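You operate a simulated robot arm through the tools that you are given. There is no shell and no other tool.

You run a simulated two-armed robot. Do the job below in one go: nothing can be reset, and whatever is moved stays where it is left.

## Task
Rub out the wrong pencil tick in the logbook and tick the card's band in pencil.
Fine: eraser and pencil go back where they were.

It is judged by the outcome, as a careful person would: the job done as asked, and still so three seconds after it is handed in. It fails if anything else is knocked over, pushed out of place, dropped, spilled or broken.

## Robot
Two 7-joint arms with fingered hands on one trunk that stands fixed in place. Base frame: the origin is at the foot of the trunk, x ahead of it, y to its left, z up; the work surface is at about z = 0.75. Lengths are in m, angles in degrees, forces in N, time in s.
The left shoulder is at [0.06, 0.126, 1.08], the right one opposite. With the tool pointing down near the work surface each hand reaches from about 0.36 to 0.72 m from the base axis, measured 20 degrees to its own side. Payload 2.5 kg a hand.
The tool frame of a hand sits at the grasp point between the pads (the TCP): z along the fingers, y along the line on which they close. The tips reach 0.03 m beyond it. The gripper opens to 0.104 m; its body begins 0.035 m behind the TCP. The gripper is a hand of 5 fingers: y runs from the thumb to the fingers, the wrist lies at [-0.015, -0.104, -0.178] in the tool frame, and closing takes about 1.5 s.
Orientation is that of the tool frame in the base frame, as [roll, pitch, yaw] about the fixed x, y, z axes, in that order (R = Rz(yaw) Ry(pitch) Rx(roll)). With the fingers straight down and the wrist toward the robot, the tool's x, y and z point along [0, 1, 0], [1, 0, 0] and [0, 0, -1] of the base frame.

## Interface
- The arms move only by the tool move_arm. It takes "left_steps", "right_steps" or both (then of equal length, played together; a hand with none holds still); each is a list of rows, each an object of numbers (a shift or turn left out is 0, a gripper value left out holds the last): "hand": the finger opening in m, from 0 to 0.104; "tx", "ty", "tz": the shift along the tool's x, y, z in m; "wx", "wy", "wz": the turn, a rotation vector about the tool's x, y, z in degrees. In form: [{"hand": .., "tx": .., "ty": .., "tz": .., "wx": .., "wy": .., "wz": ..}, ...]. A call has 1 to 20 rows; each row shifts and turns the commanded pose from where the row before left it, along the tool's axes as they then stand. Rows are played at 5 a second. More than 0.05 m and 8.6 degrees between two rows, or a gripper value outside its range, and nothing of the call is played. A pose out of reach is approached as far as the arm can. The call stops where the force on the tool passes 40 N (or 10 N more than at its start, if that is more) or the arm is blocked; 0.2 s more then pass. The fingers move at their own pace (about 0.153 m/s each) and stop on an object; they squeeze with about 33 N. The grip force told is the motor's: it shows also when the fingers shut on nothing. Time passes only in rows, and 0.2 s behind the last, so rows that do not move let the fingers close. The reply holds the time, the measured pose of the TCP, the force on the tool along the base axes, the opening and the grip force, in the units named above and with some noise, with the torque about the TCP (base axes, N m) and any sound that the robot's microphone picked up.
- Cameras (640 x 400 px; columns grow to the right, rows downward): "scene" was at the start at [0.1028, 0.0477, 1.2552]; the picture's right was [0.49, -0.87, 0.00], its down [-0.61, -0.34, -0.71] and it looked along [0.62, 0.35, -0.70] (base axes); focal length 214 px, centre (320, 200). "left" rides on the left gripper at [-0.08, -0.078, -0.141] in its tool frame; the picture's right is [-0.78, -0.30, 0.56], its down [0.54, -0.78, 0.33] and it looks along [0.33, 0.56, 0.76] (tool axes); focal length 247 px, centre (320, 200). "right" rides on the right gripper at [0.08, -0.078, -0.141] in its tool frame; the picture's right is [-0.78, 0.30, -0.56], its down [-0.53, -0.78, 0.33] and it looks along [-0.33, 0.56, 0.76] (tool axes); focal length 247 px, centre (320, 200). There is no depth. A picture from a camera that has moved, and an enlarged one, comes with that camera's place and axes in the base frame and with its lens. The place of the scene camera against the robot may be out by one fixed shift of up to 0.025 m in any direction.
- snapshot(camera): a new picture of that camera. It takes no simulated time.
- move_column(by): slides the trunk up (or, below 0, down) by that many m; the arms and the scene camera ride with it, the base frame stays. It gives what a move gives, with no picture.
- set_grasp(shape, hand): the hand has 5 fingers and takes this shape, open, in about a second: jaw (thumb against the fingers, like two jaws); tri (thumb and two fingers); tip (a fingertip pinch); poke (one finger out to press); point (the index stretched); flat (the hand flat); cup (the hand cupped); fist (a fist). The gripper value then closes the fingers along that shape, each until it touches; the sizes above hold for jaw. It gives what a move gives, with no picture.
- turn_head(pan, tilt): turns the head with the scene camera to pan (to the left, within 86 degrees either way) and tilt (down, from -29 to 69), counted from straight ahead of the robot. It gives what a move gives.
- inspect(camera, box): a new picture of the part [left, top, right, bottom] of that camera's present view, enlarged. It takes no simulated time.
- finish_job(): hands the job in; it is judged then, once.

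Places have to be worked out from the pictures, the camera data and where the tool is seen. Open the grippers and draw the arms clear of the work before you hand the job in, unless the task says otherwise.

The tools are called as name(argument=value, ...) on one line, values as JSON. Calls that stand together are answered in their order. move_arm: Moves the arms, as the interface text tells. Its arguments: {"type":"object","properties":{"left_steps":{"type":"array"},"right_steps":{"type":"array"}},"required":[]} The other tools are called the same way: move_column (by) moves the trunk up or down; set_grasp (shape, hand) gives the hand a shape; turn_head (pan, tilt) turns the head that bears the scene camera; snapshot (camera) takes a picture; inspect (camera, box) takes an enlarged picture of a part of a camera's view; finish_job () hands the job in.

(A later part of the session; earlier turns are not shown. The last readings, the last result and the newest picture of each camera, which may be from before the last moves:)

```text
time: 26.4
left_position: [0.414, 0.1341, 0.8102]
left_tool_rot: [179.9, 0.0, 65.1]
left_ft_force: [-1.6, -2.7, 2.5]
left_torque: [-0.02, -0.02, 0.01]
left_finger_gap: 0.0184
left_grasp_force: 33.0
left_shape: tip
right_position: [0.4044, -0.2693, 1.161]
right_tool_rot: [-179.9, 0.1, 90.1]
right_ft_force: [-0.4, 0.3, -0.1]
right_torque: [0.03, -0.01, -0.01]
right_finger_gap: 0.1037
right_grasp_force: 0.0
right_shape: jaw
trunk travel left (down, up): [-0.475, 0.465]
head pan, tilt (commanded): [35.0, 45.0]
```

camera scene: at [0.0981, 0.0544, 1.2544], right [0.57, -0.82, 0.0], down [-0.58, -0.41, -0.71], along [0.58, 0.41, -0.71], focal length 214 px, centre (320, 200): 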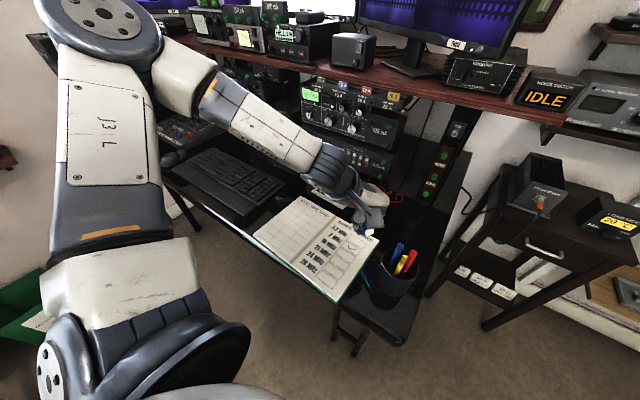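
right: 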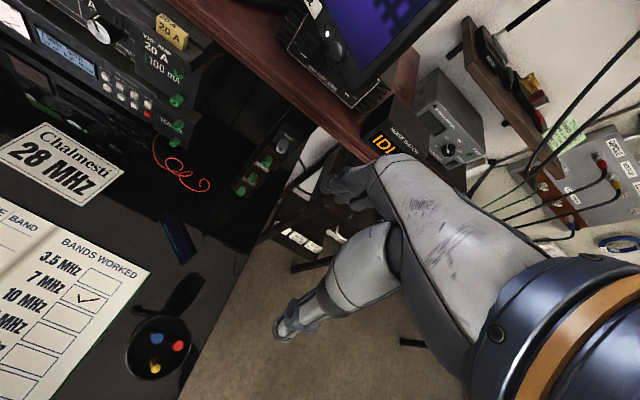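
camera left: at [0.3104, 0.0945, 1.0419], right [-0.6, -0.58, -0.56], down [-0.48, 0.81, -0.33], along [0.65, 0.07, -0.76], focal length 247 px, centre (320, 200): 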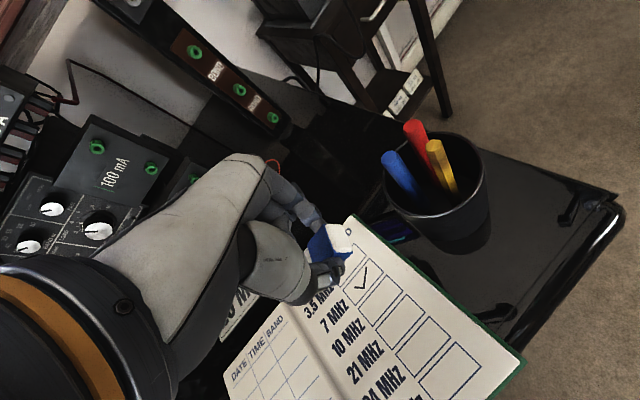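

The white edge presses at about 2.5 N. I start rubbing gently along the tool's x, back and forth over the whole tick.

move_arm(left_steps=[{"tx": 0.008}, {"tx": 0.008}, {"tx": 0.008}, {"tx": -0.008}, {"tx": -0.008}, {"tx": -0.008}, {"tx": -0.008}, {"tx": -0.008}, {"tx": 0.008}, {"tx": 0.008}, {"tx": 0.008}, {"tx": 0.008}, {"tx": 0.008}, {"tx": -0.008}, {"tx": -0.008}, {"tx": -0.008}])

inspect(camera="scene", box=[320, 190, 400, 270])

inspect(camera="left", box=[260, 180, 420, 340])

```text
time: 29.8
left_position: [0.4151, 0.1347, 0.8081]
left_tool_rot: [-179.9, -0.1, 65.0]
left_ft_force: [0.0, 0.5, 0.5]
left_torque: [0.02, -0.03, 0.05]
left_finger_gap: 0.019
left_grasp_force: 32.6
left_shape: tip
right_position: [0.4055, -0.2696, 1.1611]
right_tool_rot: [180.0, 0.0, 90.0]
right_ft_force: [-0.4, 0.1, -0.1]
right_torque: [-0.01, 0.01, 0.0]
right_finger_gap: 0.1035
right_grasp_force: 0.0
right_shape: jaw
trunk travel left (down, up): [-0.475, 0.465]
head pan, tilt (commanded): [35.0, 45.0]
```

```text
5.00 times, centred on (360, 230) of scene
camera zoom: at [0.0981, 0.0544, 1.2544], right [0.57, -0.82, 0.0], down [-0.58, -0.41, -0.71], along [0.58, 0.41, -0.71], focal length 1072 px, centre (120, 50)
```

zoom: 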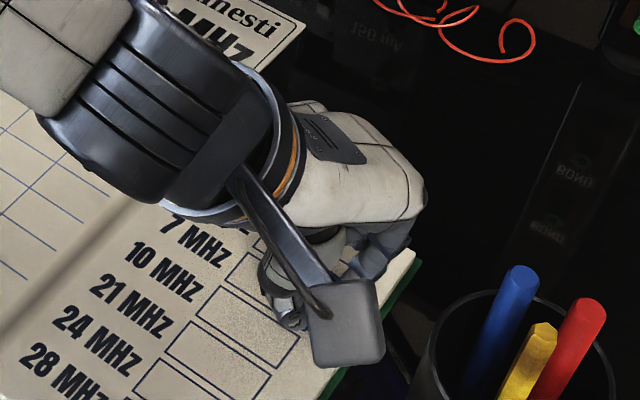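

```text
2.50 times, centred on (340, 260) of left
camera zoom: at [0.3107, 0.0938, 0.951], right [-0.6, -0.58, -0.56], down [-0.48, 0.81, -0.33], along [0.64, 0.07, -0.76], focal length 617 px, centre (270, 50)
```

zoom: 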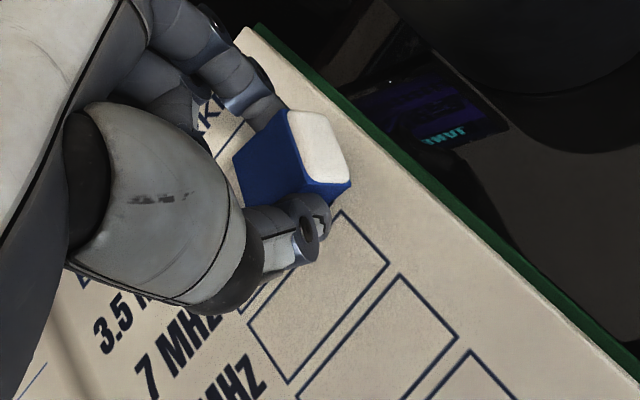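

The force has fallen to near zero, so I lift 8 cm to look at the tick and at how the eraser sits in the pinch.

move_arm(left_steps=[{"tz": -0.03}, {"tz": -0.03}, {"tz": -0.03}, {}])

inspect(camera="left", box=[260, 180, 420, 340])

inspect(camera="scene", box=[310, 170, 410, 270])

```text
time: 30.8
left_position: [0.4137, 0.134, 0.9005]
left_tool_rot: [-180.0, 0.1, 65.0]
left_ft_force: [-0.2, 0.8, -0.2]
left_torque: [-0.04, 0.0, -0.01]
left_finger_gap: 0.0187
left_grasp_force: 32.8
left_shape: tip
right_position: [0.404, -0.2692, 1.1615]
right_tool_rot: [-179.9, 0.0, 90.0]
right_ft_force: [-0.2, 0.2, -0.5]
right_torque: [-0.03, -0.04, -0.02]
right_finger_gap: 0.1038
right_grasp_force: 0.0
right_shape: jaw
trunk travel left (down, up): [-0.475, 0.465]
head pan, tilt (commanded): [35.0, 45.0]
```

```text
2.50 times, centred on (340, 260) of left
camera zoom: at [0.3103, 0.0945, 1.0416], right [-0.6, -0.58, -0.56], down [-0.48, 0.81, -0.33], along [0.64, 0.07, -0.76], focal length 617 px, centre (270, 50)
```

zoom: 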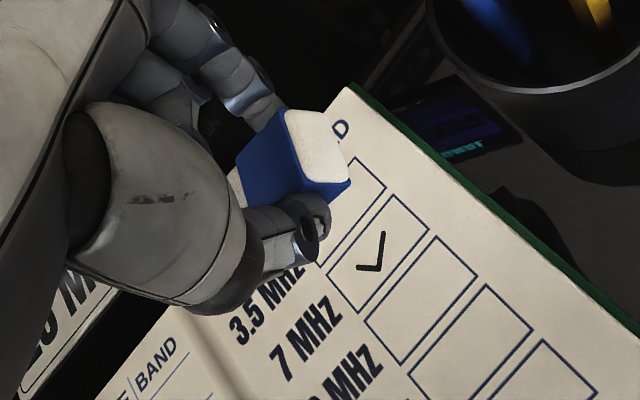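

```text
4.00 times, centred on (360, 220) of scene
camera zoom: at [0.0981, 0.0543, 1.2544], right [0.57, -0.82, 0.0], down [-0.58, -0.41, -0.71], along [0.58, 0.41, -0.71], focal length 858 px, centre (160, 120)
```

zoom: 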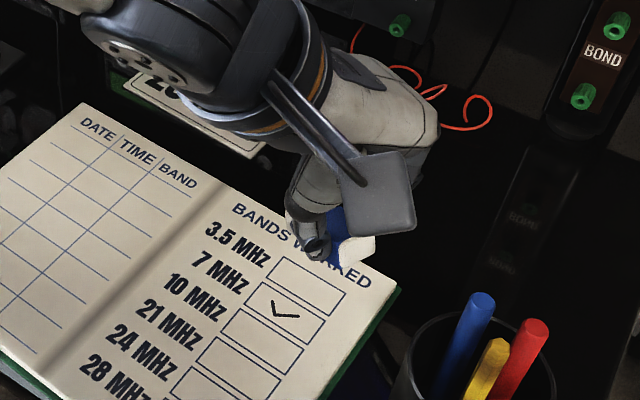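

Part of the tick (its right end) is gone and the book hasn't shifted, so the rubbing works but contact covered only one side. I go back down shifted toward the rest of the tick and find contact again.

move_arm(left_steps=[{"ty": -0.008, "tz": 0.03}, {"tz": 0.03}, {"tz": 0.026}, {"tz": 0.004}, {"tz": 0.002}, {}])

```text
time: 32.2
left_position: [0.4076, 0.1365, 0.8087]
left_tool_rot: [179.9, -0.1, 64.9]
left_ft_force: [-2.2, -3.4, 3.9]
left_torque: [-0.04, 0.01, 0.0]
left_finger_gap: 0.019
left_grasp_force: 32.8
left_shape: tip
right_position: [0.4045, -0.2683, 1.1616]
right_tool_rot: [-179.9, 0.1, 90.0]
right_ft_force: [0.6, 0.5, 0.5]
right_torque: [0.0, 0.02, 0.01]
right_finger_gap: 0.1036
right_grasp_force: 0.1
right_shape: jaw
trunk travel left (down, up): [-0.475, 0.465]
head pan, tilt (commanded): [35.0, 45.0]
```

Contact again at about 4 N. I rub across in the tool's y direction while stepping along x so the whole mark is covered.

move_arm(left_steps=[{"ty": 0.007}, {"ty": -0.007}, {"ty": -0.007, "tx": 0.003}, {"ty": 0.007}, {"ty": 0.007, "tx": 0.003}, {"ty": -0.007}, {"ty": -0.007, "tx": 0.003}, {"ty": 0.007}, {"ty": 0.007, "tx": 0.003}, {"ty": -0.007}, {"ty": -0.007, "tx": 0.003}, {"ty": 0.007}])

```text
time: 34.8
left_position: [0.4136, 0.1503, 0.8076]
left_tool_rot: [-180.0, 0.0, 65.0]
left_ft_force: [0.1, 1.0, 1.0]
left_torque: [0.03, -0.01, 0.04]
left_finger_gap: 0.0188
left_grasp_force: 33.3
left_shape: tip
right_position: [0.405, -0.2687, 1.1618]
right_tool_rot: [-180.0, 0.0, 90.0]
right_ft_force: [-0.2, -0.3, 0.8]
right_torque: [-0.01, 0.0, 0.04]
right_finger_gap: 0.1038
right_grasp_force: 0.1
right_shape: jaw
trunk travel left (down, up): [-0.475, 0.465]
head pan, tilt (commanded): [35.0, 45.0]
```

The force has eased to about 1 N; I lift to see what has been rubbed out so far.

move_arm(left_steps=[{"tz": -0.03}, {"tz": -0.03}, {"tz": -0.032}, {}])

inspect(camera="left", box=[260, 180, 420, 340])

inspect(camera="scene", box=[310, 170, 410, 270])

```text
time: 35.8
left_position: [0.4128, 0.1494, 0.9018]
left_tool_rot: [-180.0, 0.0, 65.0]
left_ft_force: [-0.3, 0.9, -0.5]
left_torque: [0.02, -0.02, 0.04]
left_finger_gap: 0.0191
left_grasp_force: 33.2
left_shape: tip
right_position: [0.4042, -0.2697, 1.1622]
right_tool_rot: [-180.0, 0.0, 89.9]
right_ft_force: [0.9, 1.0, 0.4]
right_torque: [0.0, 0.01, -0.01]
right_finger_gap: 0.1037
right_grasp_force: 0.0
right_shape: jaw
trunk travel left (down, up): [-0.475, 0.465]
head pan, tilt (commanded): [35.0, 45.0]
```

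```text
2.50 times, centred on (340, 260) of left
camera zoom: at [0.3093, 0.1118, 1.0419], right [-0.6, -0.58, -0.56], down [-0.48, 0.81, -0.33], along [0.64, 0.07, -0.76], focal length 617 px, centre (270, 50)
```

zoom: 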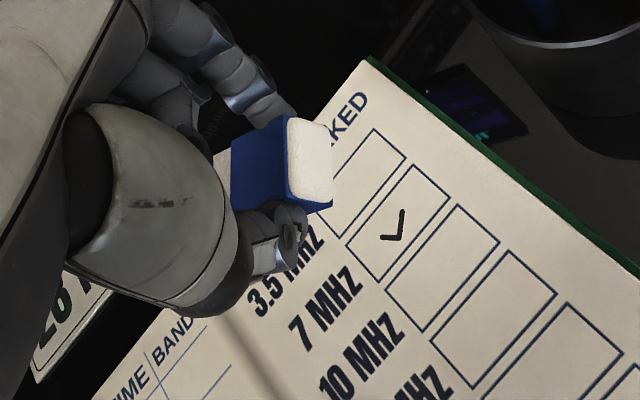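

```text
4.00 times, centred on (360, 220) of scene
camera zoom: at [0.0981, 0.0543, 1.2544], right [0.57, -0.82, 0.0], down [-0.58, -0.41, -0.71], along [0.58, 0.41, -0.71], focal length 858 px, centre (160, 120)
```

zoom: 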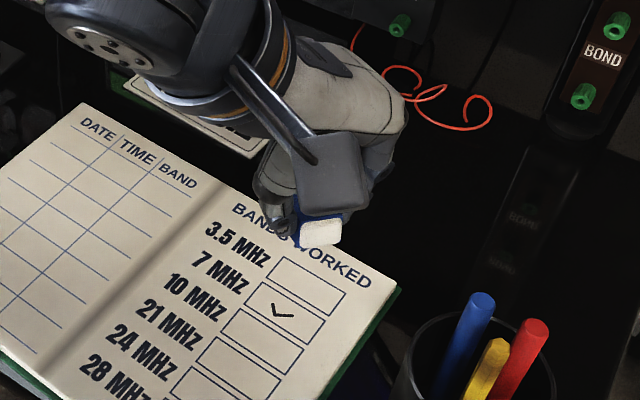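

More of the right-hand stroke is gone; the effective contact seems to lie closer under the pinch than I assumed. I move so that the eraser's middle covers what remains, and press down again.

move_arm(left_steps=[{"tx": 0.01, "ty": 0.001, "tz": 0.02}, {"tz": 0.03}, {"tz": 0.036}, {"tz": 0.006}, {"tz": 0.002}, {}])

```text
time: 37.2
left_position: [0.4187, 0.1586, 0.8064]
left_tool_rot: [-179.9, 0.0, 65.1]
left_ft_force: [-2.0, -0.8, 3.2]
left_torque: [-0.01, -0.02, 0.01]
left_finger_gap: 0.019
left_grasp_force: 33.0
left_shape: tip
right_position: [0.4058, -0.2691, 1.1621]
right_tool_rot: [179.9, 0.1, 90.0]
right_ft_force: [-0.3, -0.6, 0.3]
right_torque: [0.03, -0.03, 0.0]
right_finger_gap: 0.1038
right_grasp_force: 0.0
right_shape: jaw
trunk travel left (down, up): [-0.475, 0.465]
head pan, tilt (commanded): [35.0, 45.0]
```

Contact about 3 N. I rub in y strokes with x stepping, pressing slightly more halfway to keep the force up.

move_arm(left_steps=[{"ty": 0.008}, {"ty": -0.008}, {"ty": -0.008}, {"ty": 0.008, "tx": 0.004}, {"ty": 0.008}, {"ty": -0.008}, {"ty": -0.008, "tz": 0.0007}, {"ty": 0.008, "tx": 0.004}, {"ty": 0.008}, {"ty": -0.008}, {"ty": -0.008, "tz": 0.0007}, {"ty": 0.008, "tx": -0.004}, {"ty": 0.008, "tx": -0.004}, {"ty": -0.008, "tx": -0.004}, {"ty": -0.008}, {"ty": 0.008}])

move_arm(left_steps=[{"tz": -0.03}, {"tz": -0.03}, {"tz": -0.032}, {}])

inspect(camera="left", box=[260, 180, 420, 340])

inspect(camera="scene", box=[310, 170, 410, 270])

```text
time: 40.6
left_position: [0.417, 0.155, 0.8054]
left_tool_rot: [180.0, 0.0, 65.0]
left_ft_force: [-1.7, 0.3, 1.8]
left_torque: [0.08, -0.02, 0.06]
left_finger_gap: 0.0192
left_grasp_force: 32.9
left_shape: tip
right_position: [0.4053, -0.2676, 1.1618]
right_tool_rot: [-179.9, 0.0, 90.1]
right_ft_force: [-0.7, 0.7, -0.1]
right_torque: [0.02, 0.0, -0.04]
right_finger_gap: 0.1038
right_grasp_force: 0.0
right_shape: jaw
trunk travel left (down, up): [-0.475, 0.465]
head pan, tilt (commanded): [35.0, 45.0]
```

```text
time: 41.6
left_position: [0.4182, 0.1553, 0.8968]
left_tool_rot: [-180.0, 0.0, 64.9]
left_ft_force: [0.5, 0.3, 0.2]
left_torque: [-0.04, -0.01, -0.01]
left_finger_gap: 0.0192
left_grasp_force: 32.4
left_shape: tip
right_position: [0.4044, -0.2692, 1.1601]
right_tool_rot: [-179.9, 0.0, 90.1]
right_ft_force: [-1.5, 0.9, -0.8]
right_torque: [0.0, 0.02, 0.0]
right_finger_gap: 0.1036
right_grasp_force: 0.0
right_shape: jaw
trunk travel left (down, up): [-0.475, 0.465]
head pan, tilt (commanded): [35.0, 45.0]
```

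```text
2.50 times, centred on (340, 260) of left
camera zoom: at [0.3138, 0.1159, 1.0379], right [-0.6, -0.58, -0.56], down [-0.48, 0.81, -0.33], along [0.64, 0.07, -0.76], focal length 617 px, centre (270, 50)
```

zoom: 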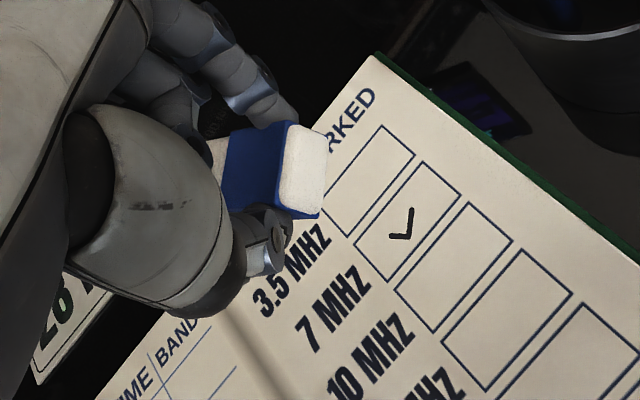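

```text
4.00 times, centred on (360, 220) of scene
camera zoom: at [0.0981, 0.0543, 1.2544], right [0.57, -0.82, 0.0], down [-0.58, -0.41, -0.71], along [0.58, 0.41, -0.71], focal length 858 px, centre (160, 120)
```

zoom: 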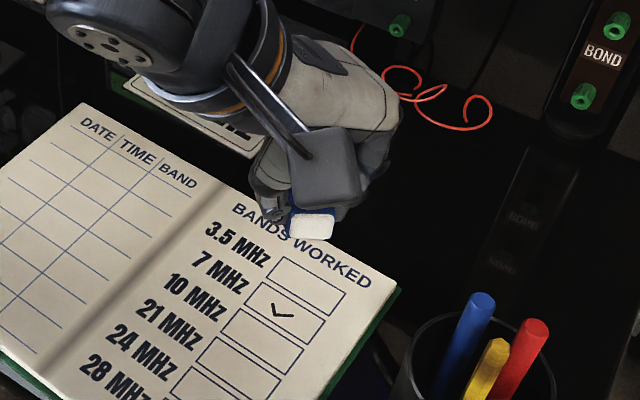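

Nothing more came off that time, and the eraser is slowly turning in the pinch from the sideways strokes. I look closely at how it sits now.

inspect(camera="left", box=[300, 200, 380, 280])

inspect(camera="scene", box=[360, 190, 420, 250])

```text
5.00 times, centred on (340, 240) of left
camera zoom: at [0.3138, 0.1159, 1.0379], right [-0.6, -0.58, -0.56], down [-0.48, 0.81, -0.33], along [0.64, 0.07, -0.76], focal length 1235 px, centre (220, 0)
```

zoom: 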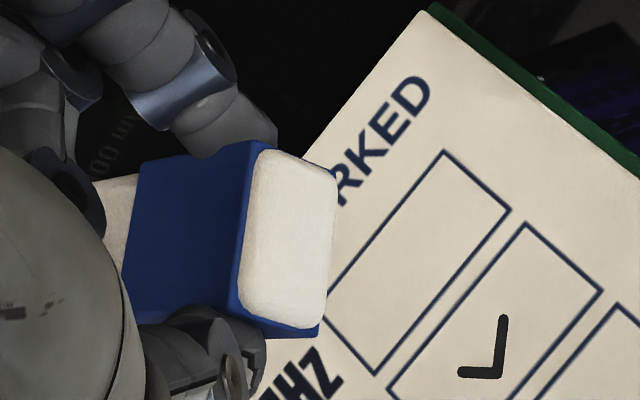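

```text
6.67 times, centred on (390, 220) of scene
camera zoom: at [0.0981, 0.0543, 1.2544], right [0.57, -0.82, 0.0], down [-0.58, -0.41, -0.71], along [0.58, 0.41, -0.71], focal length 1430 px, centre (-147, 67)
```

zoom: 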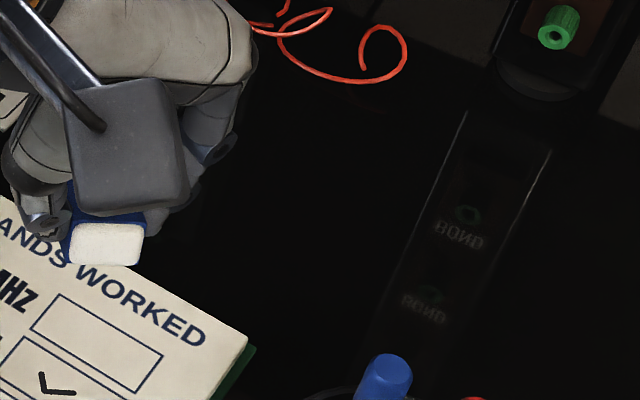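

The eraser now sits yawed about 30° and pitched 20° in the hand, so its white edge touches about (0.024, 0.016) from the TCP — off the tick in the last pass. I now do pull strokes with the white end trailing (stable), aimed right at the remaining mark.

move_arm(left_steps=[{"tx": 0.0025, "ty": -0.0058, "tz": 0.03}, {"tz": 0.03}, {"tz": 0.027}, {"tz": 0.005}, {"tx": -0.00686, "ty": -0.00412}, {"tx": -0.00686, "ty": -0.00412}, {"tx": -0.00686, "ty": -0.00412}, {"tx": -0.00686, "ty": -0.00412}, {"tz": -0.006}, {"tx": 0.01372, "ty": 0.00824}, {"tx": 0.01372, "ty": 0.00824}, {"tz": 0.0065}, {"tx": -0.00686, "ty": -0.00412}, {"tx": -0.00686, "ty": -0.00412}, {"tx": -0.00686, "ty": -0.00412}, {"tx": -0.00686, "ty": -0.00412}])

move_arm(left_steps=[{"tz": -0.03}, {"tz": -0.03}, {"tz": -0.032}, {}])

inspect(camera="left", box=[260, 180, 420, 340])

inspect(camera="scene", box=[310, 170, 410, 270])

```text
time: 45.0
left_position: [0.3862, 0.1433, 0.8044]
left_tool_rot: [180.0, -0.1, 65.0]
left_ft_force: [1.2, 0.7, 0.2]
left_torque: [0.01, -0.08, 0.02]
left_finger_gap: 0.0191
left_grasp_force: 33.1
left_shape: tip
right_position: [0.4043, -0.2697, 1.161]
right_tool_rot: [-180.0, 0.0, 90.0]
right_ft_force: [-0.2, -0.2, 0.4]
right_torque: [-0.01, -0.04, 0.03]
right_finger_gap: 0.1037
right_grasp_force: 0.1
right_shape: jaw
trunk travel left (down, up): [-0.475, 0.465]
head pan, tilt (commanded): [35.0, 45.0]
```

```text
time: 46.0
left_position: [0.3855, 0.1424, 0.8951]
left_tool_rot: [179.9, 0.1, 65.0]
left_ft_force: [0.4, -0.1, -1.1]
left_torque: [-0.02, -0.01, 0.0]
left_finger_gap: 0.0192
left_grasp_force: 32.9
left_shape: tip
right_position: [0.4034, -0.2673, 1.1619]
right_tool_rot: [180.0, 0.0, 89.9]
right_ft_force: [0.0, 0.2, -0.4]
right_torque: [-0.03, 0.02, -0.01]
right_finger_gap: 0.1037
right_grasp_force: 0.2
right_shape: jaw
trunk travel left (down, up): [-0.475, 0.465]
head pan, tilt (commanded): [35.0, 45.0]
```

```text
2.50 times, centred on (340, 260) of left
camera zoom: at [0.2818, 0.1028, 1.0372], right [-0.6, -0.58, -0.56], down [-0.48, 0.81, -0.33], along [0.64, 0.07, -0.76], focal length 617 px, centre (270, 50)
```

zoom: 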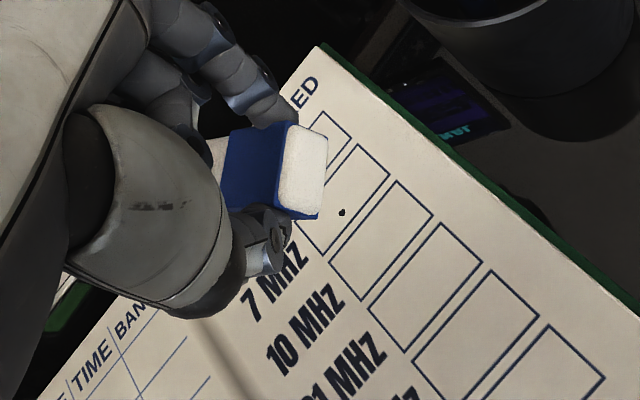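

```text
4.00 times, centred on (360, 220) of scene
camera zoom: at [0.0981, 0.0543, 1.2544], right [0.57, -0.82, 0.0], down [-0.58, -0.41, -0.71], along [0.58, 0.41, -0.71], focal length 858 px, centre (160, 120)
```

zoom: 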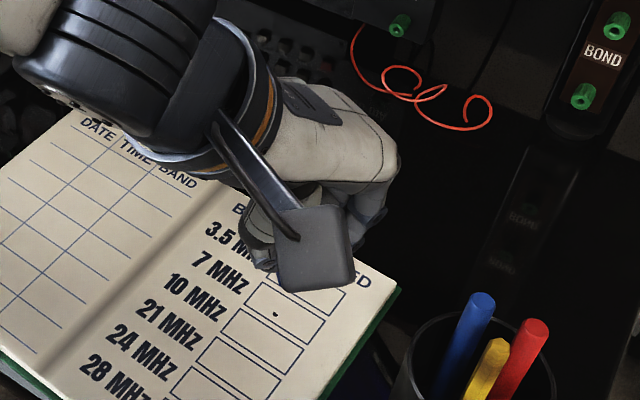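

Nearly all gone: only a dot remains at about (0.420, 0.167). I repeat pull strokes at two sideways offsets across that spot.

move_arm(left_steps=[{"tx": 0.0288, "ty": 0.0103, "tz": 0.02}, {"tz": 0.03}, {"tz": 0.036}, {"tz": 0.0055}, {"tx": -0.00686, "ty": -0.00412}, {"tx": -0.00686, "ty": -0.00412}, {"tx": -0.00686, "ty": -0.00412}, {"tx": -0.00686, "ty": -0.00412}, {"tz": -0.006}, {"tx": 0.01115, "ty": 0.0125}, {"tx": 0.01115, "ty": 0.0125}, {"tz": 0.006}, {"tx": -0.00686, "ty": -0.00412}, {"tx": -0.00686, "ty": -0.00412}, {"tx": -0.00686, "ty": -0.00412}, {"tx": -0.00686, "ty": -0.00412}, {"tz": -0.03}, {"tz": -0.03}, {"tz": -0.031}, {}])

inspect(camera="left", box=[260, 180, 420, 340])

inspect(camera="scene", box=[310, 170, 410, 270])

```text
time: 50.2
left_position: [0.3869, 0.1373, 0.8963]
left_tool_rot: [-180.0, 0.0, 65.0]
left_ft_force: [0.5, 0.1, -0.4]
left_torque: [0.02, 0.02, 0.0]
left_finger_gap: 0.0193
left_grasp_force: 32.8
left_shape: tip
right_position: [0.4044, -0.2696, 1.1619]
right_tool_rot: [180.0, 0.0, 89.9]
right_ft_force: [-0.8, 0.1, -0.4]
right_torque: [0.01, -0.01, 0.0]
right_finger_gap: 0.1037
right_grasp_force: 0.2
right_shape: jaw
trunk travel left (down, up): [-0.475, 0.465]
head pan, tilt (commanded): [35.0, 45.0]
```

```text
2.50 times, centred on (340, 260) of left
camera zoom: at [0.2826, 0.0978, 1.0376], right [-0.6, -0.58, -0.56], down [-0.48, 0.81, -0.33], along [0.64, 0.07, -0.76], focal length 617 px, centre (270, 50)
```

zoom: 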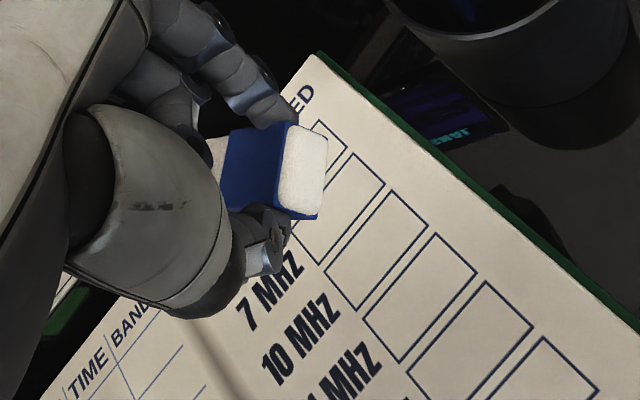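

```text
4.00 times, centred on (360, 220) of scene
camera zoom: at [0.0981, 0.0543, 1.2544], right [0.57, -0.82, 0.0], down [-0.58, -0.41, -0.71], along [0.58, 0.41, -0.71], focal length 858 px, centre (160, 120)
```

zoom: 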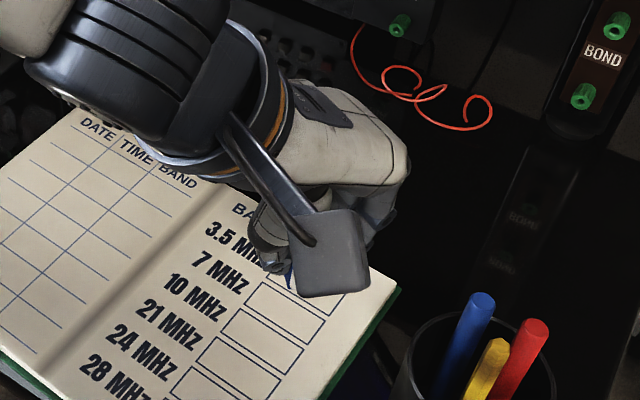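

The tick is gone from the box and the book's edges are where they were. I carry the eraser back toward its place and check the page unobstructed.

move_arm(left_steps=[{"tx": 0.02, "ty": -0.003, "tz": -0.015}, {"tx": 0.0395, "ty": -0.0055, "tz": -0.0089}, {"tx": 0.0395, "ty": -0.0055, "tz": -0.0089}, {"tx": 0.0395, "ty": -0.0055, "tz": -0.0089}, {"tx": 0.0395, "ty": -0.0055, "tz": -0.0089}, {"tx": 0.0395, "ty": -0.0055, "tz": -0.0089}, {"tx": 0.0395, "ty": -0.0055, "tz": -0.0089}, {"tx": 0.0395, "ty": -0.0055, "tz": -0.0089}, {"tx": 0.0395, "ty": -0.0055, "tz": -0.004}, {"tx": 0.0195, "ty": -0.0028}, {}])

inspect(camera="scene", box=[240, 180, 420, 310])

snapshot(camera="left")

```text
time: 52.6
left_position: [0.4931, 0.4818, 0.9777]
left_tool_rot: [-180.0, 0.0, 64.8]
left_ft_force: [-0.6, 0.1, -0.6]
left_torque: [0.01, 0.02, -0.02]
left_finger_gap: 0.0189
left_grasp_force: 33.1
left_shape: tip
right_position: [0.4044, -0.2698, 1.1624]
right_tool_rot: [179.9, -0.1, 90.0]
right_ft_force: [-0.2, -0.1, 0.4]
right_torque: [-0.02, -0.03, 0.03]
right_finger_gap: 0.1035
right_grasp_force: 0.0
right_shape: jaw
trunk travel left (down, up): [-0.475, 0.465]
head pan, tilt (commanded): [35.0, 45.0]
```

```text
3.08 times, centred on (330, 245) of scene
camera zoom: at [0.0981, 0.0544, 1.2544], right [0.57, -0.82, 0.0], down [-0.58, -0.41, -0.71], along [0.58, 0.41, -0.71], focal length 660 px, centre (289, 62)
```

zoom: 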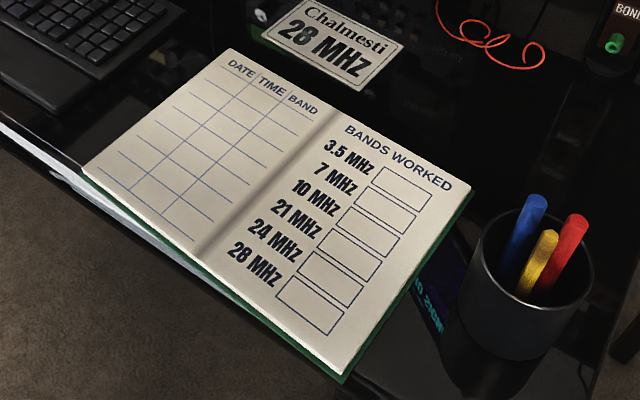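

```text
taken
camera left: at [0.3884, 0.441, 1.1182], right [-0.6, -0.58, -0.56], down [-0.48, 0.81, -0.33], along [0.65, 0.07, -0.76], focal length 247 px, centre (320, 200)
```

left: 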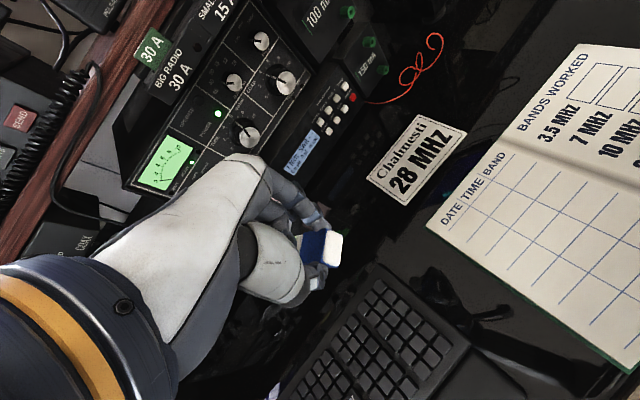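

All boxes look blank now; I zoom in once more on the 7 MHz box to be sure nothing is left.

inspect(camera="scene", box=[335, 220, 375, 250])

inspect(camera="left", box=[540, 40, 640, 160])

```text
13.33 times, centred on (355, 235) of scene
camera zoom: at [0.0981, 0.0544, 1.2544], right [0.57, -0.82, 0.0], down [-0.58, -0.41, -0.71], along [0.58, 0.41, -0.71], focal length 2860 px, centre (-147, -267)
```

zoom: 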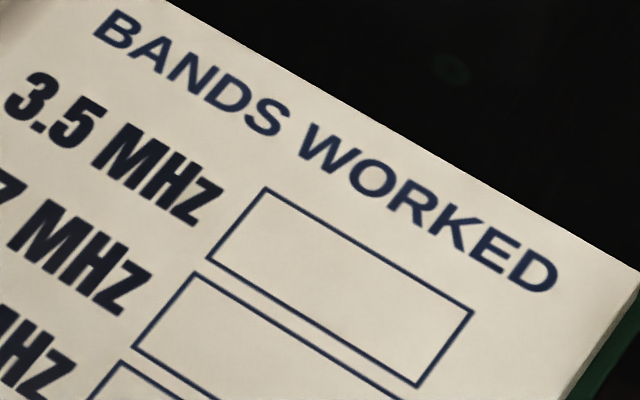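

```text
3.33 times, centred on (590, 100) of left
camera zoom: at [0.3884, 0.441, 1.1182], right [-0.6, -0.58, -0.56], down [-0.48, 0.81, -0.33], along [0.65, 0.07, -0.76], focal length 823 px, centre (-580, 533)
```

zoom: 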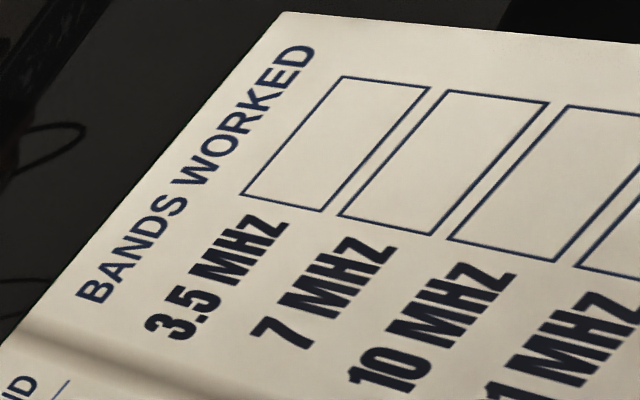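

The 7 MHz box is completely clean. Now I turn the hand so the eraser is again aligned with its original direction, then lower the trunk for reach.

move_arm(left_steps=[{"wz": -7.86}, {"wz": -7.86}, {"wz": -7.86}, {"wz": -7.86}, {"wz": -7.86}, {"wz": -7.86}, {"wz": -7.84}, {"wx": -3.33, "wy": 5.77}, {"wx": -3.33, "wy": 5.77}, {"wx": -3.34, "wy": 5.76}, {}])

move_column(by=-0.13)

inspect(camera="left", box=[260, 160, 420, 320])

inspect(camera="scene", box=[220, 80, 340, 200])

```text
time: 55.0
left_position: [0.4925, 0.4806, 0.9771]
left_tool_rot: [169.6, -17.3, 121.6]
left_ft_force: [-0.7, 0.5, -0.9]
left_torque: [-0.01, -0.01, 0.0]
left_finger_gap: 0.0191
left_grasp_force: 32.9
left_shape: tip
right_position: [0.4053, -0.2695, 1.1622]
right_tool_rot: [-179.9, 0.0, 90.0]
right_ft_force: [-0.2, 0.5, -0.4]
right_torque: [0.0, -0.02, -0.02]
right_finger_gap: 0.1035
right_grasp_force: 0.0
right_shape: jaw
trunk travel left (down, up): [-0.475, 0.465]
head pan, tilt (commanded): [35.0, 45.0]
```

```text
time: 56.6
left_position: [0.492, 0.4795, 0.8474]
left_tool_rot: [169.8, -17.2, 121.5]
left_ft_force: [0.2, -0.3, -0.2]
left_torque: [-0.01, 0.02, 0.0]
left_finger_gap: 0.0192
left_grasp_force: 32.9
left_shape: tip
right_position: [0.4049, -0.2689, 1.0322]
right_tool_rot: [179.9, 0.0, 90.1]
right_ft_force: [0.6, 0.5, 0.2]
right_torque: [0.01, -0.02, -0.03]
right_finger_gap: 0.1035
right_grasp_force: 0.1
right_shape: jaw
trunk travel left (down, up): [-0.345, 0.595]
head pan, tilt (commanded): [35.0, 45.0]
```

```text
2.50 times, centred on (340, 240) of left
camera zoom: at [0.4651, 0.3311, 0.9428], right [0.13, -0.58, -0.8], down [-0.94, 0.18, -0.29], along [0.31, 0.79, -0.52], focal length 617 px, centre (270, 100)
```

zoom: 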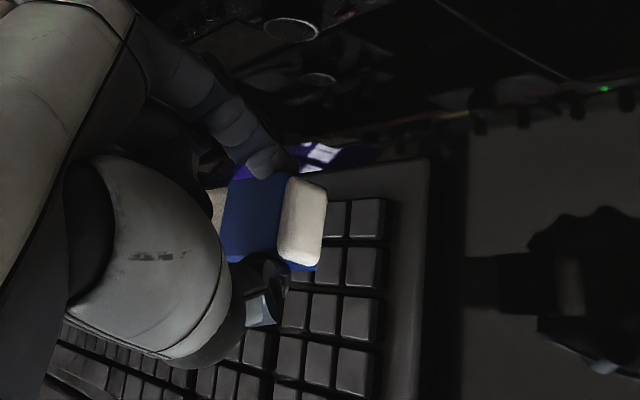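

```text
3.33 times, centred on (280, 140) of scene
camera zoom: at [0.0981, 0.0544, 1.1245], right [0.57, -0.82, 0.0], down [-0.58, -0.41, -0.71], along [0.58, 0.41, -0.71], focal length 715 px, centre (453, 400)
```

zoom: 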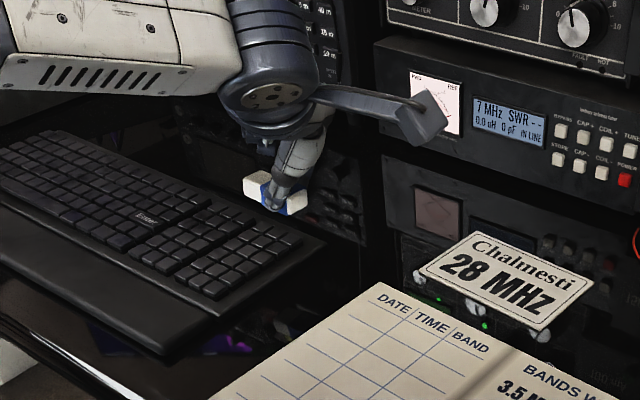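

The eraser is level and aligned as it was. I move it over its old spot at about 4 cm above and check.

move_arm(left_steps=[{"tx": -0.0166, "ty": 0.0263, "tz": 0.0067}, {"tx": -0.0166, "ty": 0.0263, "tz": 0.0067}, {"tx": -0.0166, "ty": 0.0264, "tz": 0.0067}, {}])

inspect(camera="left", box=[260, 160, 420, 320])

inspect(camera="scene", box=[260, 80, 360, 180])

```text
time: 57.6
left_position: [0.5869, 0.4848, 0.8251]
left_tool_rot: [169.7, -17.1, 121.4]
left_ft_force: [0.1, -0.3, -1.5]
left_torque: [0.01, 0.02, 0.0]
left_finger_gap: 0.0194
left_grasp_force: 33.1
left_shape: tip
right_position: [0.4042, -0.2687, 1.0313]
right_tool_rot: [-180.0, 0.0, 90.0]
right_ft_force: [-0.2, -0.4, 0.4]
right_torque: [-0.01, 0.0, -0.01]
right_finger_gap: 0.1037
right_grasp_force: 0.0
right_shape: jaw
trunk travel left (down, up): [-0.345, 0.595]
head pan, tilt (commanded): [35.0, 45.0]
```

```text
2.50 times, centred on (340, 240) of left
camera zoom: at [0.5597, 0.3349, 0.922], right [0.13, -0.58, -0.8], down [-0.94, 0.18, -0.29], along [0.31, 0.79, -0.52], focal length 617 px, centre (270, 100)
```

zoom: 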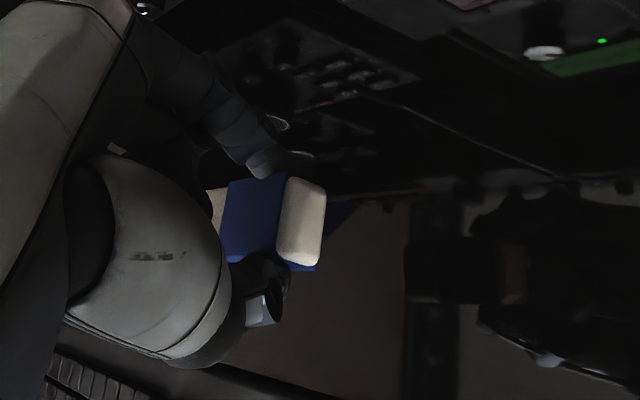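

```text
4.00 times, centred on (310, 130) of scene
camera zoom: at [0.0983, 0.0543, 1.1244], right [0.57, -0.82, 0.0], down [-0.58, -0.41, -0.71], along [0.58, 0.41, -0.71], focal length 858 px, centre (360, 480)
```

zoom: 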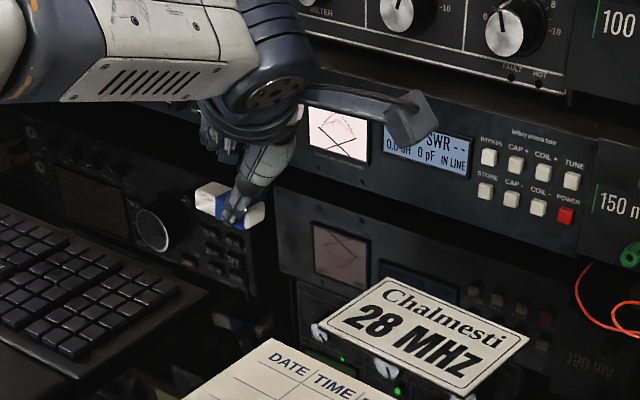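

Well placed over its spot. I lower it and settle the last few millimetres gently while watching the force.

move_arm(left_steps=[{"tx": -0.0056, "ty": -0.0042, "tz": 0.0162}, {"tx": -0.0055, "ty": -0.0041, "tz": 0.0161}, {"tx": -0.0006, "ty": -0.0003, "tz": 0.0019}, {}])

inspect(camera="scene", box=[280, 110, 340, 170])

```text
time: 58.6
left_position: [0.5844, 0.4816, 0.7885]
left_tool_rot: [169.8, -17.2, 121.4]
left_ft_force: [0.2, -0.5, -0.6]
left_torque: [0.03, 0.02, -0.01]
left_finger_gap: 0.0192
left_grasp_force: 32.7
left_shape: tip
right_position: [0.4052, -0.2684, 1.0318]
right_tool_rot: [-179.9, 0.0, 90.0]
right_ft_force: [0.1, 0.6, 0.4]
right_torque: [0.04, -0.02, 0.0]
right_finger_gap: 0.1037
right_grasp_force: 0.0
right_shape: jaw
trunk travel left (down, up): [-0.345, 0.595]
head pan, tilt (commanded): [35.0, 45.0]
```

```text
6.67 times, centred on (310, 140) of scene
camera zoom: at [0.0981, 0.0544, 1.1244], right [0.57, -0.82, 0.0], down [-0.58, -0.41, -0.71], along [0.58, 0.41, -0.71], focal length 1430 px, centre (387, 600)
```

zoom: 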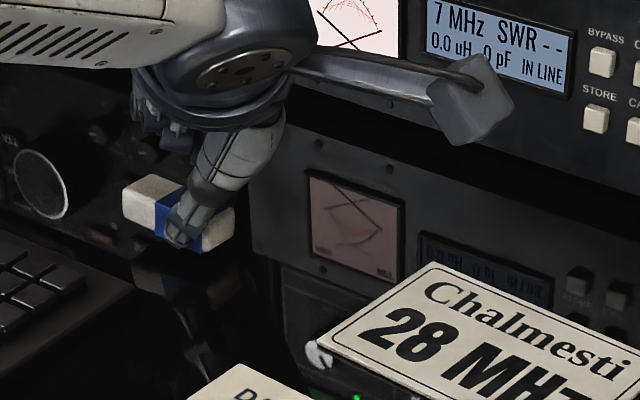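

Compared with the picture at pick-up, the eraser sits about 8 mm too far left (it slipped along the pinch), so I correct that and lower a bit further.

move_arm(left_steps=[{"tx": -0.0029, "ty": -0.0025, "tz": -0.0014}, {"tx": -0.0029, "ty": -0.0026, "tz": -0.0013}, {"tx": -0.0006, "ty": -0.0003, "tz": 0.0019}, {"tx": -0.0006, "ty": -0.0003, "tz": 0.0019}, {}])

inspect(camera="scene", box=[280, 110, 340, 170])

inspect(camera="left", box=[260, 160, 420, 320])

```text
time: 59.8
left_position: [0.5822, 0.4744, 0.7854]
left_tool_rot: [169.7, -17.2, 121.7]
left_ft_force: [0.3, -0.6, -0.3]
left_torque: [-0.02, -0.03, 0.01]
left_finger_gap: 0.0192
left_grasp_force: 33.0
left_shape: tip
right_position: [0.4032, -0.2692, 1.0317]
right_tool_rot: [179.9, 0.0, 90.0]
right_ft_force: [-0.4, -1.1, -0.3]
right_torque: [-0.04, -0.01, -0.04]
right_finger_gap: 0.1035
right_grasp_force: 0.0
right_shape: jaw
trunk travel left (down, up): [-0.345, 0.595]
head pan, tilt (commanded): [35.0, 45.0]
```

```text
6.67 times, centred on (310, 140) of scene
camera zoom: at [0.0981, 0.0544, 1.1244], right [0.57, -0.82, 0.0], down [-0.58, -0.41, -0.71], along [0.58, 0.41, -0.71], focal length 1430 px, centre (387, 600)
```

zoom: 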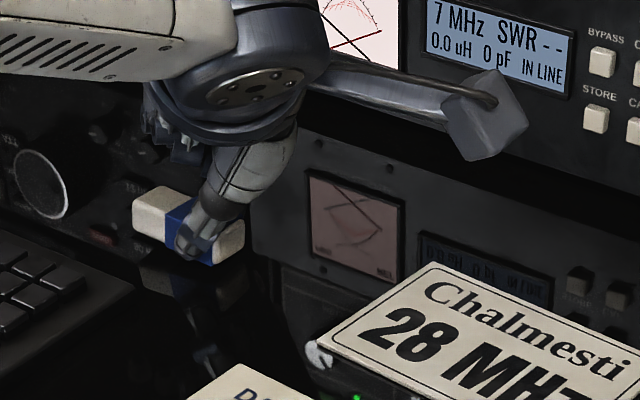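

```text
2.50 times, centred on (340, 240) of left
camera zoom: at [0.5556, 0.3246, 0.8815], right [0.13, -0.58, -0.8], down [-0.94, 0.18, -0.29], along [0.31, 0.79, -0.52], focal length 617 px, centre (270, 100)
```

zoom: 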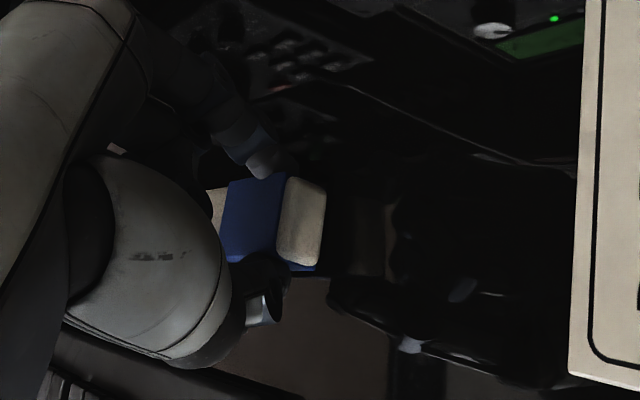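

Now within about 2 mm sideways and still slightly above the desk. I nudge and lower by small amounts until it touches.

move_arm(left_steps=[{"tx": -0.0023, "ty": -0.0001, "tz": 0.0014}, {"tx": -0.0003, "ty": -0.0002, "tz": 0.0009}, {}, {}])

inspect(camera="scene", box=[280, 110, 340, 170])

```text
time: 60.8
left_position: [0.5833, 0.473, 0.7825]
left_tool_rot: [169.8, -17.2, 121.5]
left_ft_force: [-0.2, 0.9, -0.1]
left_torque: [0.02, -0.03, -0.02]
left_finger_gap: 0.0189
left_grasp_force: 33.1
left_shape: tip
right_position: [0.405, -0.2702, 1.0312]
right_tool_rot: [180.0, 0.0, 90.0]
right_ft_force: [0.1, 0.5, -0.2]
right_torque: [0.0, -0.01, -0.03]
right_finger_gap: 0.1037
right_grasp_force: 0.0
right_shape: jaw
trunk travel left (down, up): [-0.345, 0.595]
head pan, tilt (commanded): [35.0, 45.0]
```

```text
6.67 times, centred on (310, 140) of scene
camera zoom: at [0.0981, 0.0544, 1.1244], right [0.57, -0.82, 0.0], down [-0.58, -0.41, -0.71], along [0.58, 0.41, -0.71], focal length 1430 px, centre (387, 600)
```

zoom: 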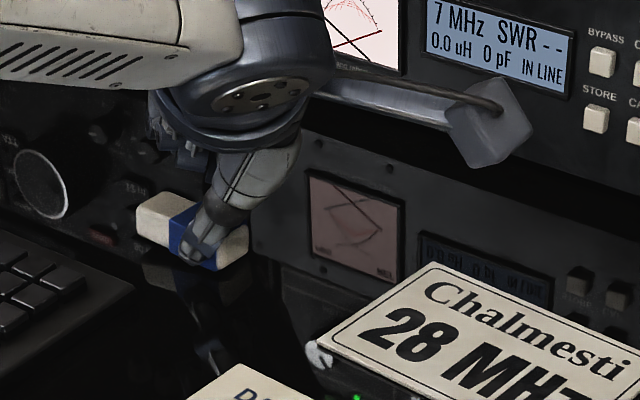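

Its position now matches the original within a pixel or two. I feel for the desk with 1 mm steps.

move_arm(left_steps=[{"tx": -0.0003, "ty": -0.0002, "tz": 0.0009}, {}])

move_arm(left_steps=[{"tx": -0.0003, "ty": -0.0002, "tz": 0.0009}, {}])

```text
time: 61.4
left_position: [0.5842, 0.4724, 0.7823]
left_tool_rot: [169.6, -17.2, 121.6]
left_ft_force: [-0.1, 1.4, 1.2]
left_torque: [-0.02, 0.01, 0.03]
left_finger_gap: 0.0192
left_grasp_force: 33.4
left_shape: tip
right_position: [0.4042, -0.2689, 1.0306]
right_tool_rot: [-180.0, 0.0, 89.9]
right_ft_force: [-1.0, 0.1, 0.0]
right_torque: [0.0, -0.01, 0.0]
right_finger_gap: 0.1038
right_grasp_force: 0.0
right_shape: jaw
trunk travel left (down, up): [-0.345, 0.595]
head pan, tilt (commanded): [35.0, 45.0]
```

```text
time: 62.0
left_position: [0.5837, 0.4727, 0.781]
left_tool_rot: [169.7, -17.3, 121.6]
left_ft_force: [-0.8, 1.4, 3.1]
left_torque: [0.03, -0.05, 0.01]
left_finger_gap: 0.0197
left_grasp_force: 33.1
left_shape: tip
right_position: [0.404, -0.2686, 1.0314]
right_tool_rot: [180.0, 0.0, 90.0]
right_ft_force: [-0.3, 0.2, -0.3]
right_torque: [-0.03, 0.0, 0.03]
right_finger_gap: 0.1038
right_grasp_force: 0.1
right_shape: jaw
trunk travel left (down, up): [-0.345, 0.595]
head pan, tilt (commanded): [35.0, 45.0]
```

Contact with the desk at about 3 N. I release by opening slowly and modestly, then check.

move_arm(left_steps=[{"hand": 0.025}, {}, {"hand": 0.035}, {}, {"hand": 0.045}, {}, {}])

inspect(camera="scene", box=[280, 110, 340, 170])

inspect(camera="left", box=[260, 160, 420, 320])

```text
time: 63.6
left_position: [0.5836, 0.4724, 0.7825]
left_tool_rot: [169.5, -17.2, 121.5]
left_ft_force: [1.4, 2.0, 9.1]
left_torque: [0.06, 0.17, -0.06]
left_finger_gap: 0.0422
left_grasp_force: 0.1
left_shape: tip
right_position: [0.4042, -0.269, 1.0326]
right_tool_rot: [180.0, 0.0, 90.0]
right_ft_force: [-1.7, 0.0, 0.2]
right_torque: [0.01, 0.0, 0.01]
right_finger_gap: 0.1036
right_grasp_force: 0.0
right_shape: jaw
trunk travel left (down, up): [-0.345, 0.595]
head pan, tilt (commanded): [35.0, 45.0]
```

```text
6.67 times, centred on (310, 140) of scene
camera zoom: at [0.0975, 0.0538, 1.1246], right [0.57, -0.82, 0.0], down [-0.58, -0.41, -0.71], along [0.58, 0.41, -0.71], focal length 1430 px, centre (387, 600)
```

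zoom: 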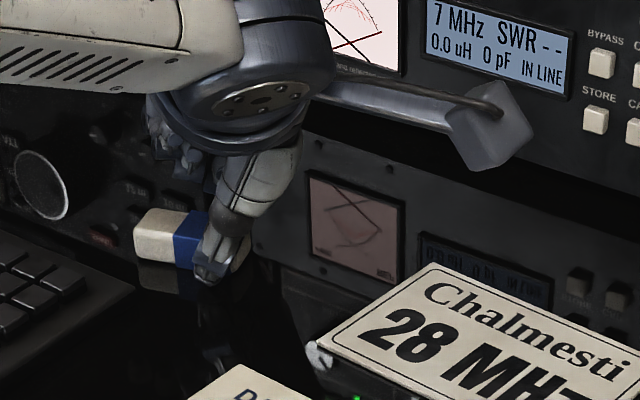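

```text
2.50 times, centred on (340, 240) of left
camera zoom: at [0.5562, 0.3226, 0.878], right [0.13, -0.58, -0.8], down [-0.94, 0.18, -0.29], along [0.32, 0.79, -0.52], focal length 617 px, centre (270, 100)
```

zoom: 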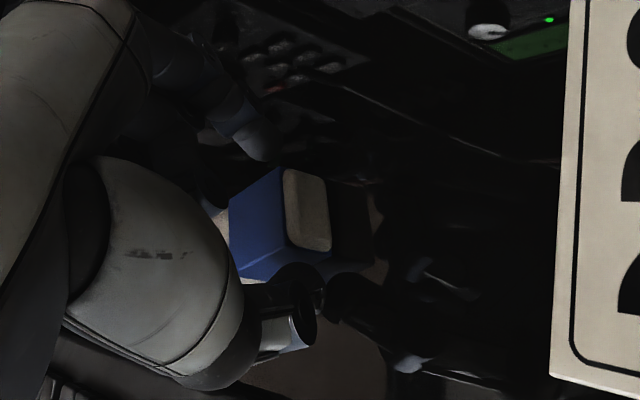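

The eraser is free; the thumb tip presses lightly on the desk as it opened, so I lift straight up right away.

move_arm(left_steps=[{"tx": 0.003, "ty": 0.0017, "tz": -0.0094}, {"tx": 0.0059, "ty": 0.0034, "tz": -0.0188}, {"tx": 0.0118, "ty": 0.0068, "tz": -0.0376}, {}])

inspect(camera="scene", box=[280, 110, 340, 170])

inspect(camera="left", box=[260, 160, 420, 320])

```text
time: 64.6
left_position: [0.5825, 0.4738, 0.8508]
left_tool_rot: [169.8, -17.2, 121.7]
left_ft_force: [-0.8, -0.7, 0.0]
left_torque: [0.0, -0.03, -0.01]
left_finger_gap: 0.0449
left_grasp_force: 0.1
left_shape: tip
right_position: [0.4038, -0.2681, 1.032]
right_tool_rot: [-180.0, 0.0, 90.0]
right_ft_force: [0.0, 0.5, -0.4]
right_torque: [-0.02, 0.02, 0.01]
right_finger_gap: 0.1038
right_grasp_force: 0.2
right_shape: jaw
trunk travel left (down, up): [-0.345, 0.595]
head pan, tilt (commanded): [35.0, 45.0]
```

```text
6.67 times, centred on (310, 140) of scene
camera zoom: at [0.098, 0.0543, 1.1244], right [0.57, -0.82, 0.0], down [-0.58, -0.41, -0.71], along [0.58, 0.41, -0.71], focal length 1430 px, centre (387, 600)
```

zoom: 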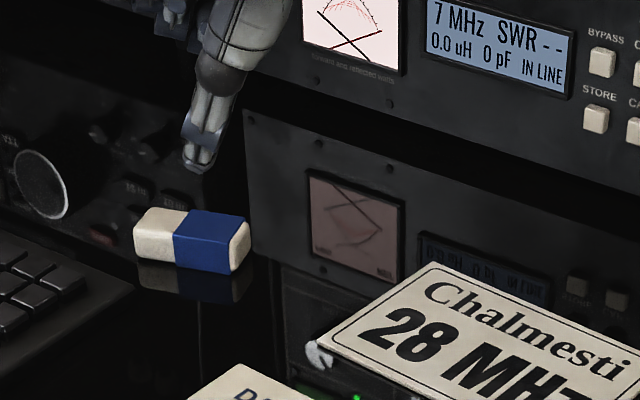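

```text
2.50 times, centred on (340, 240) of left
camera zoom: at [0.5564, 0.3237, 0.9473], right [0.13, -0.58, -0.8], down [-0.94, 0.18, -0.29], along [0.31, 0.79, -0.52], focal length 617 px, centre (270, 100)
```

zoom: 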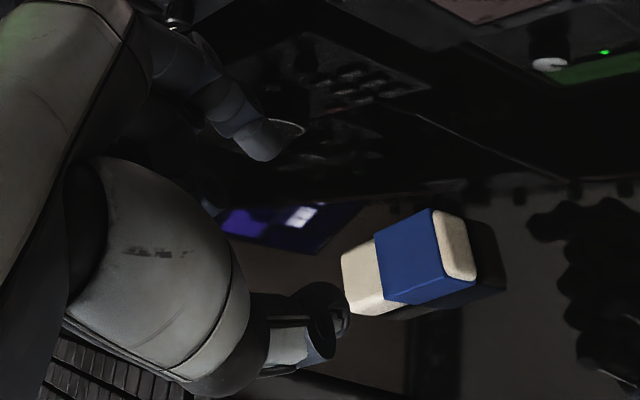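

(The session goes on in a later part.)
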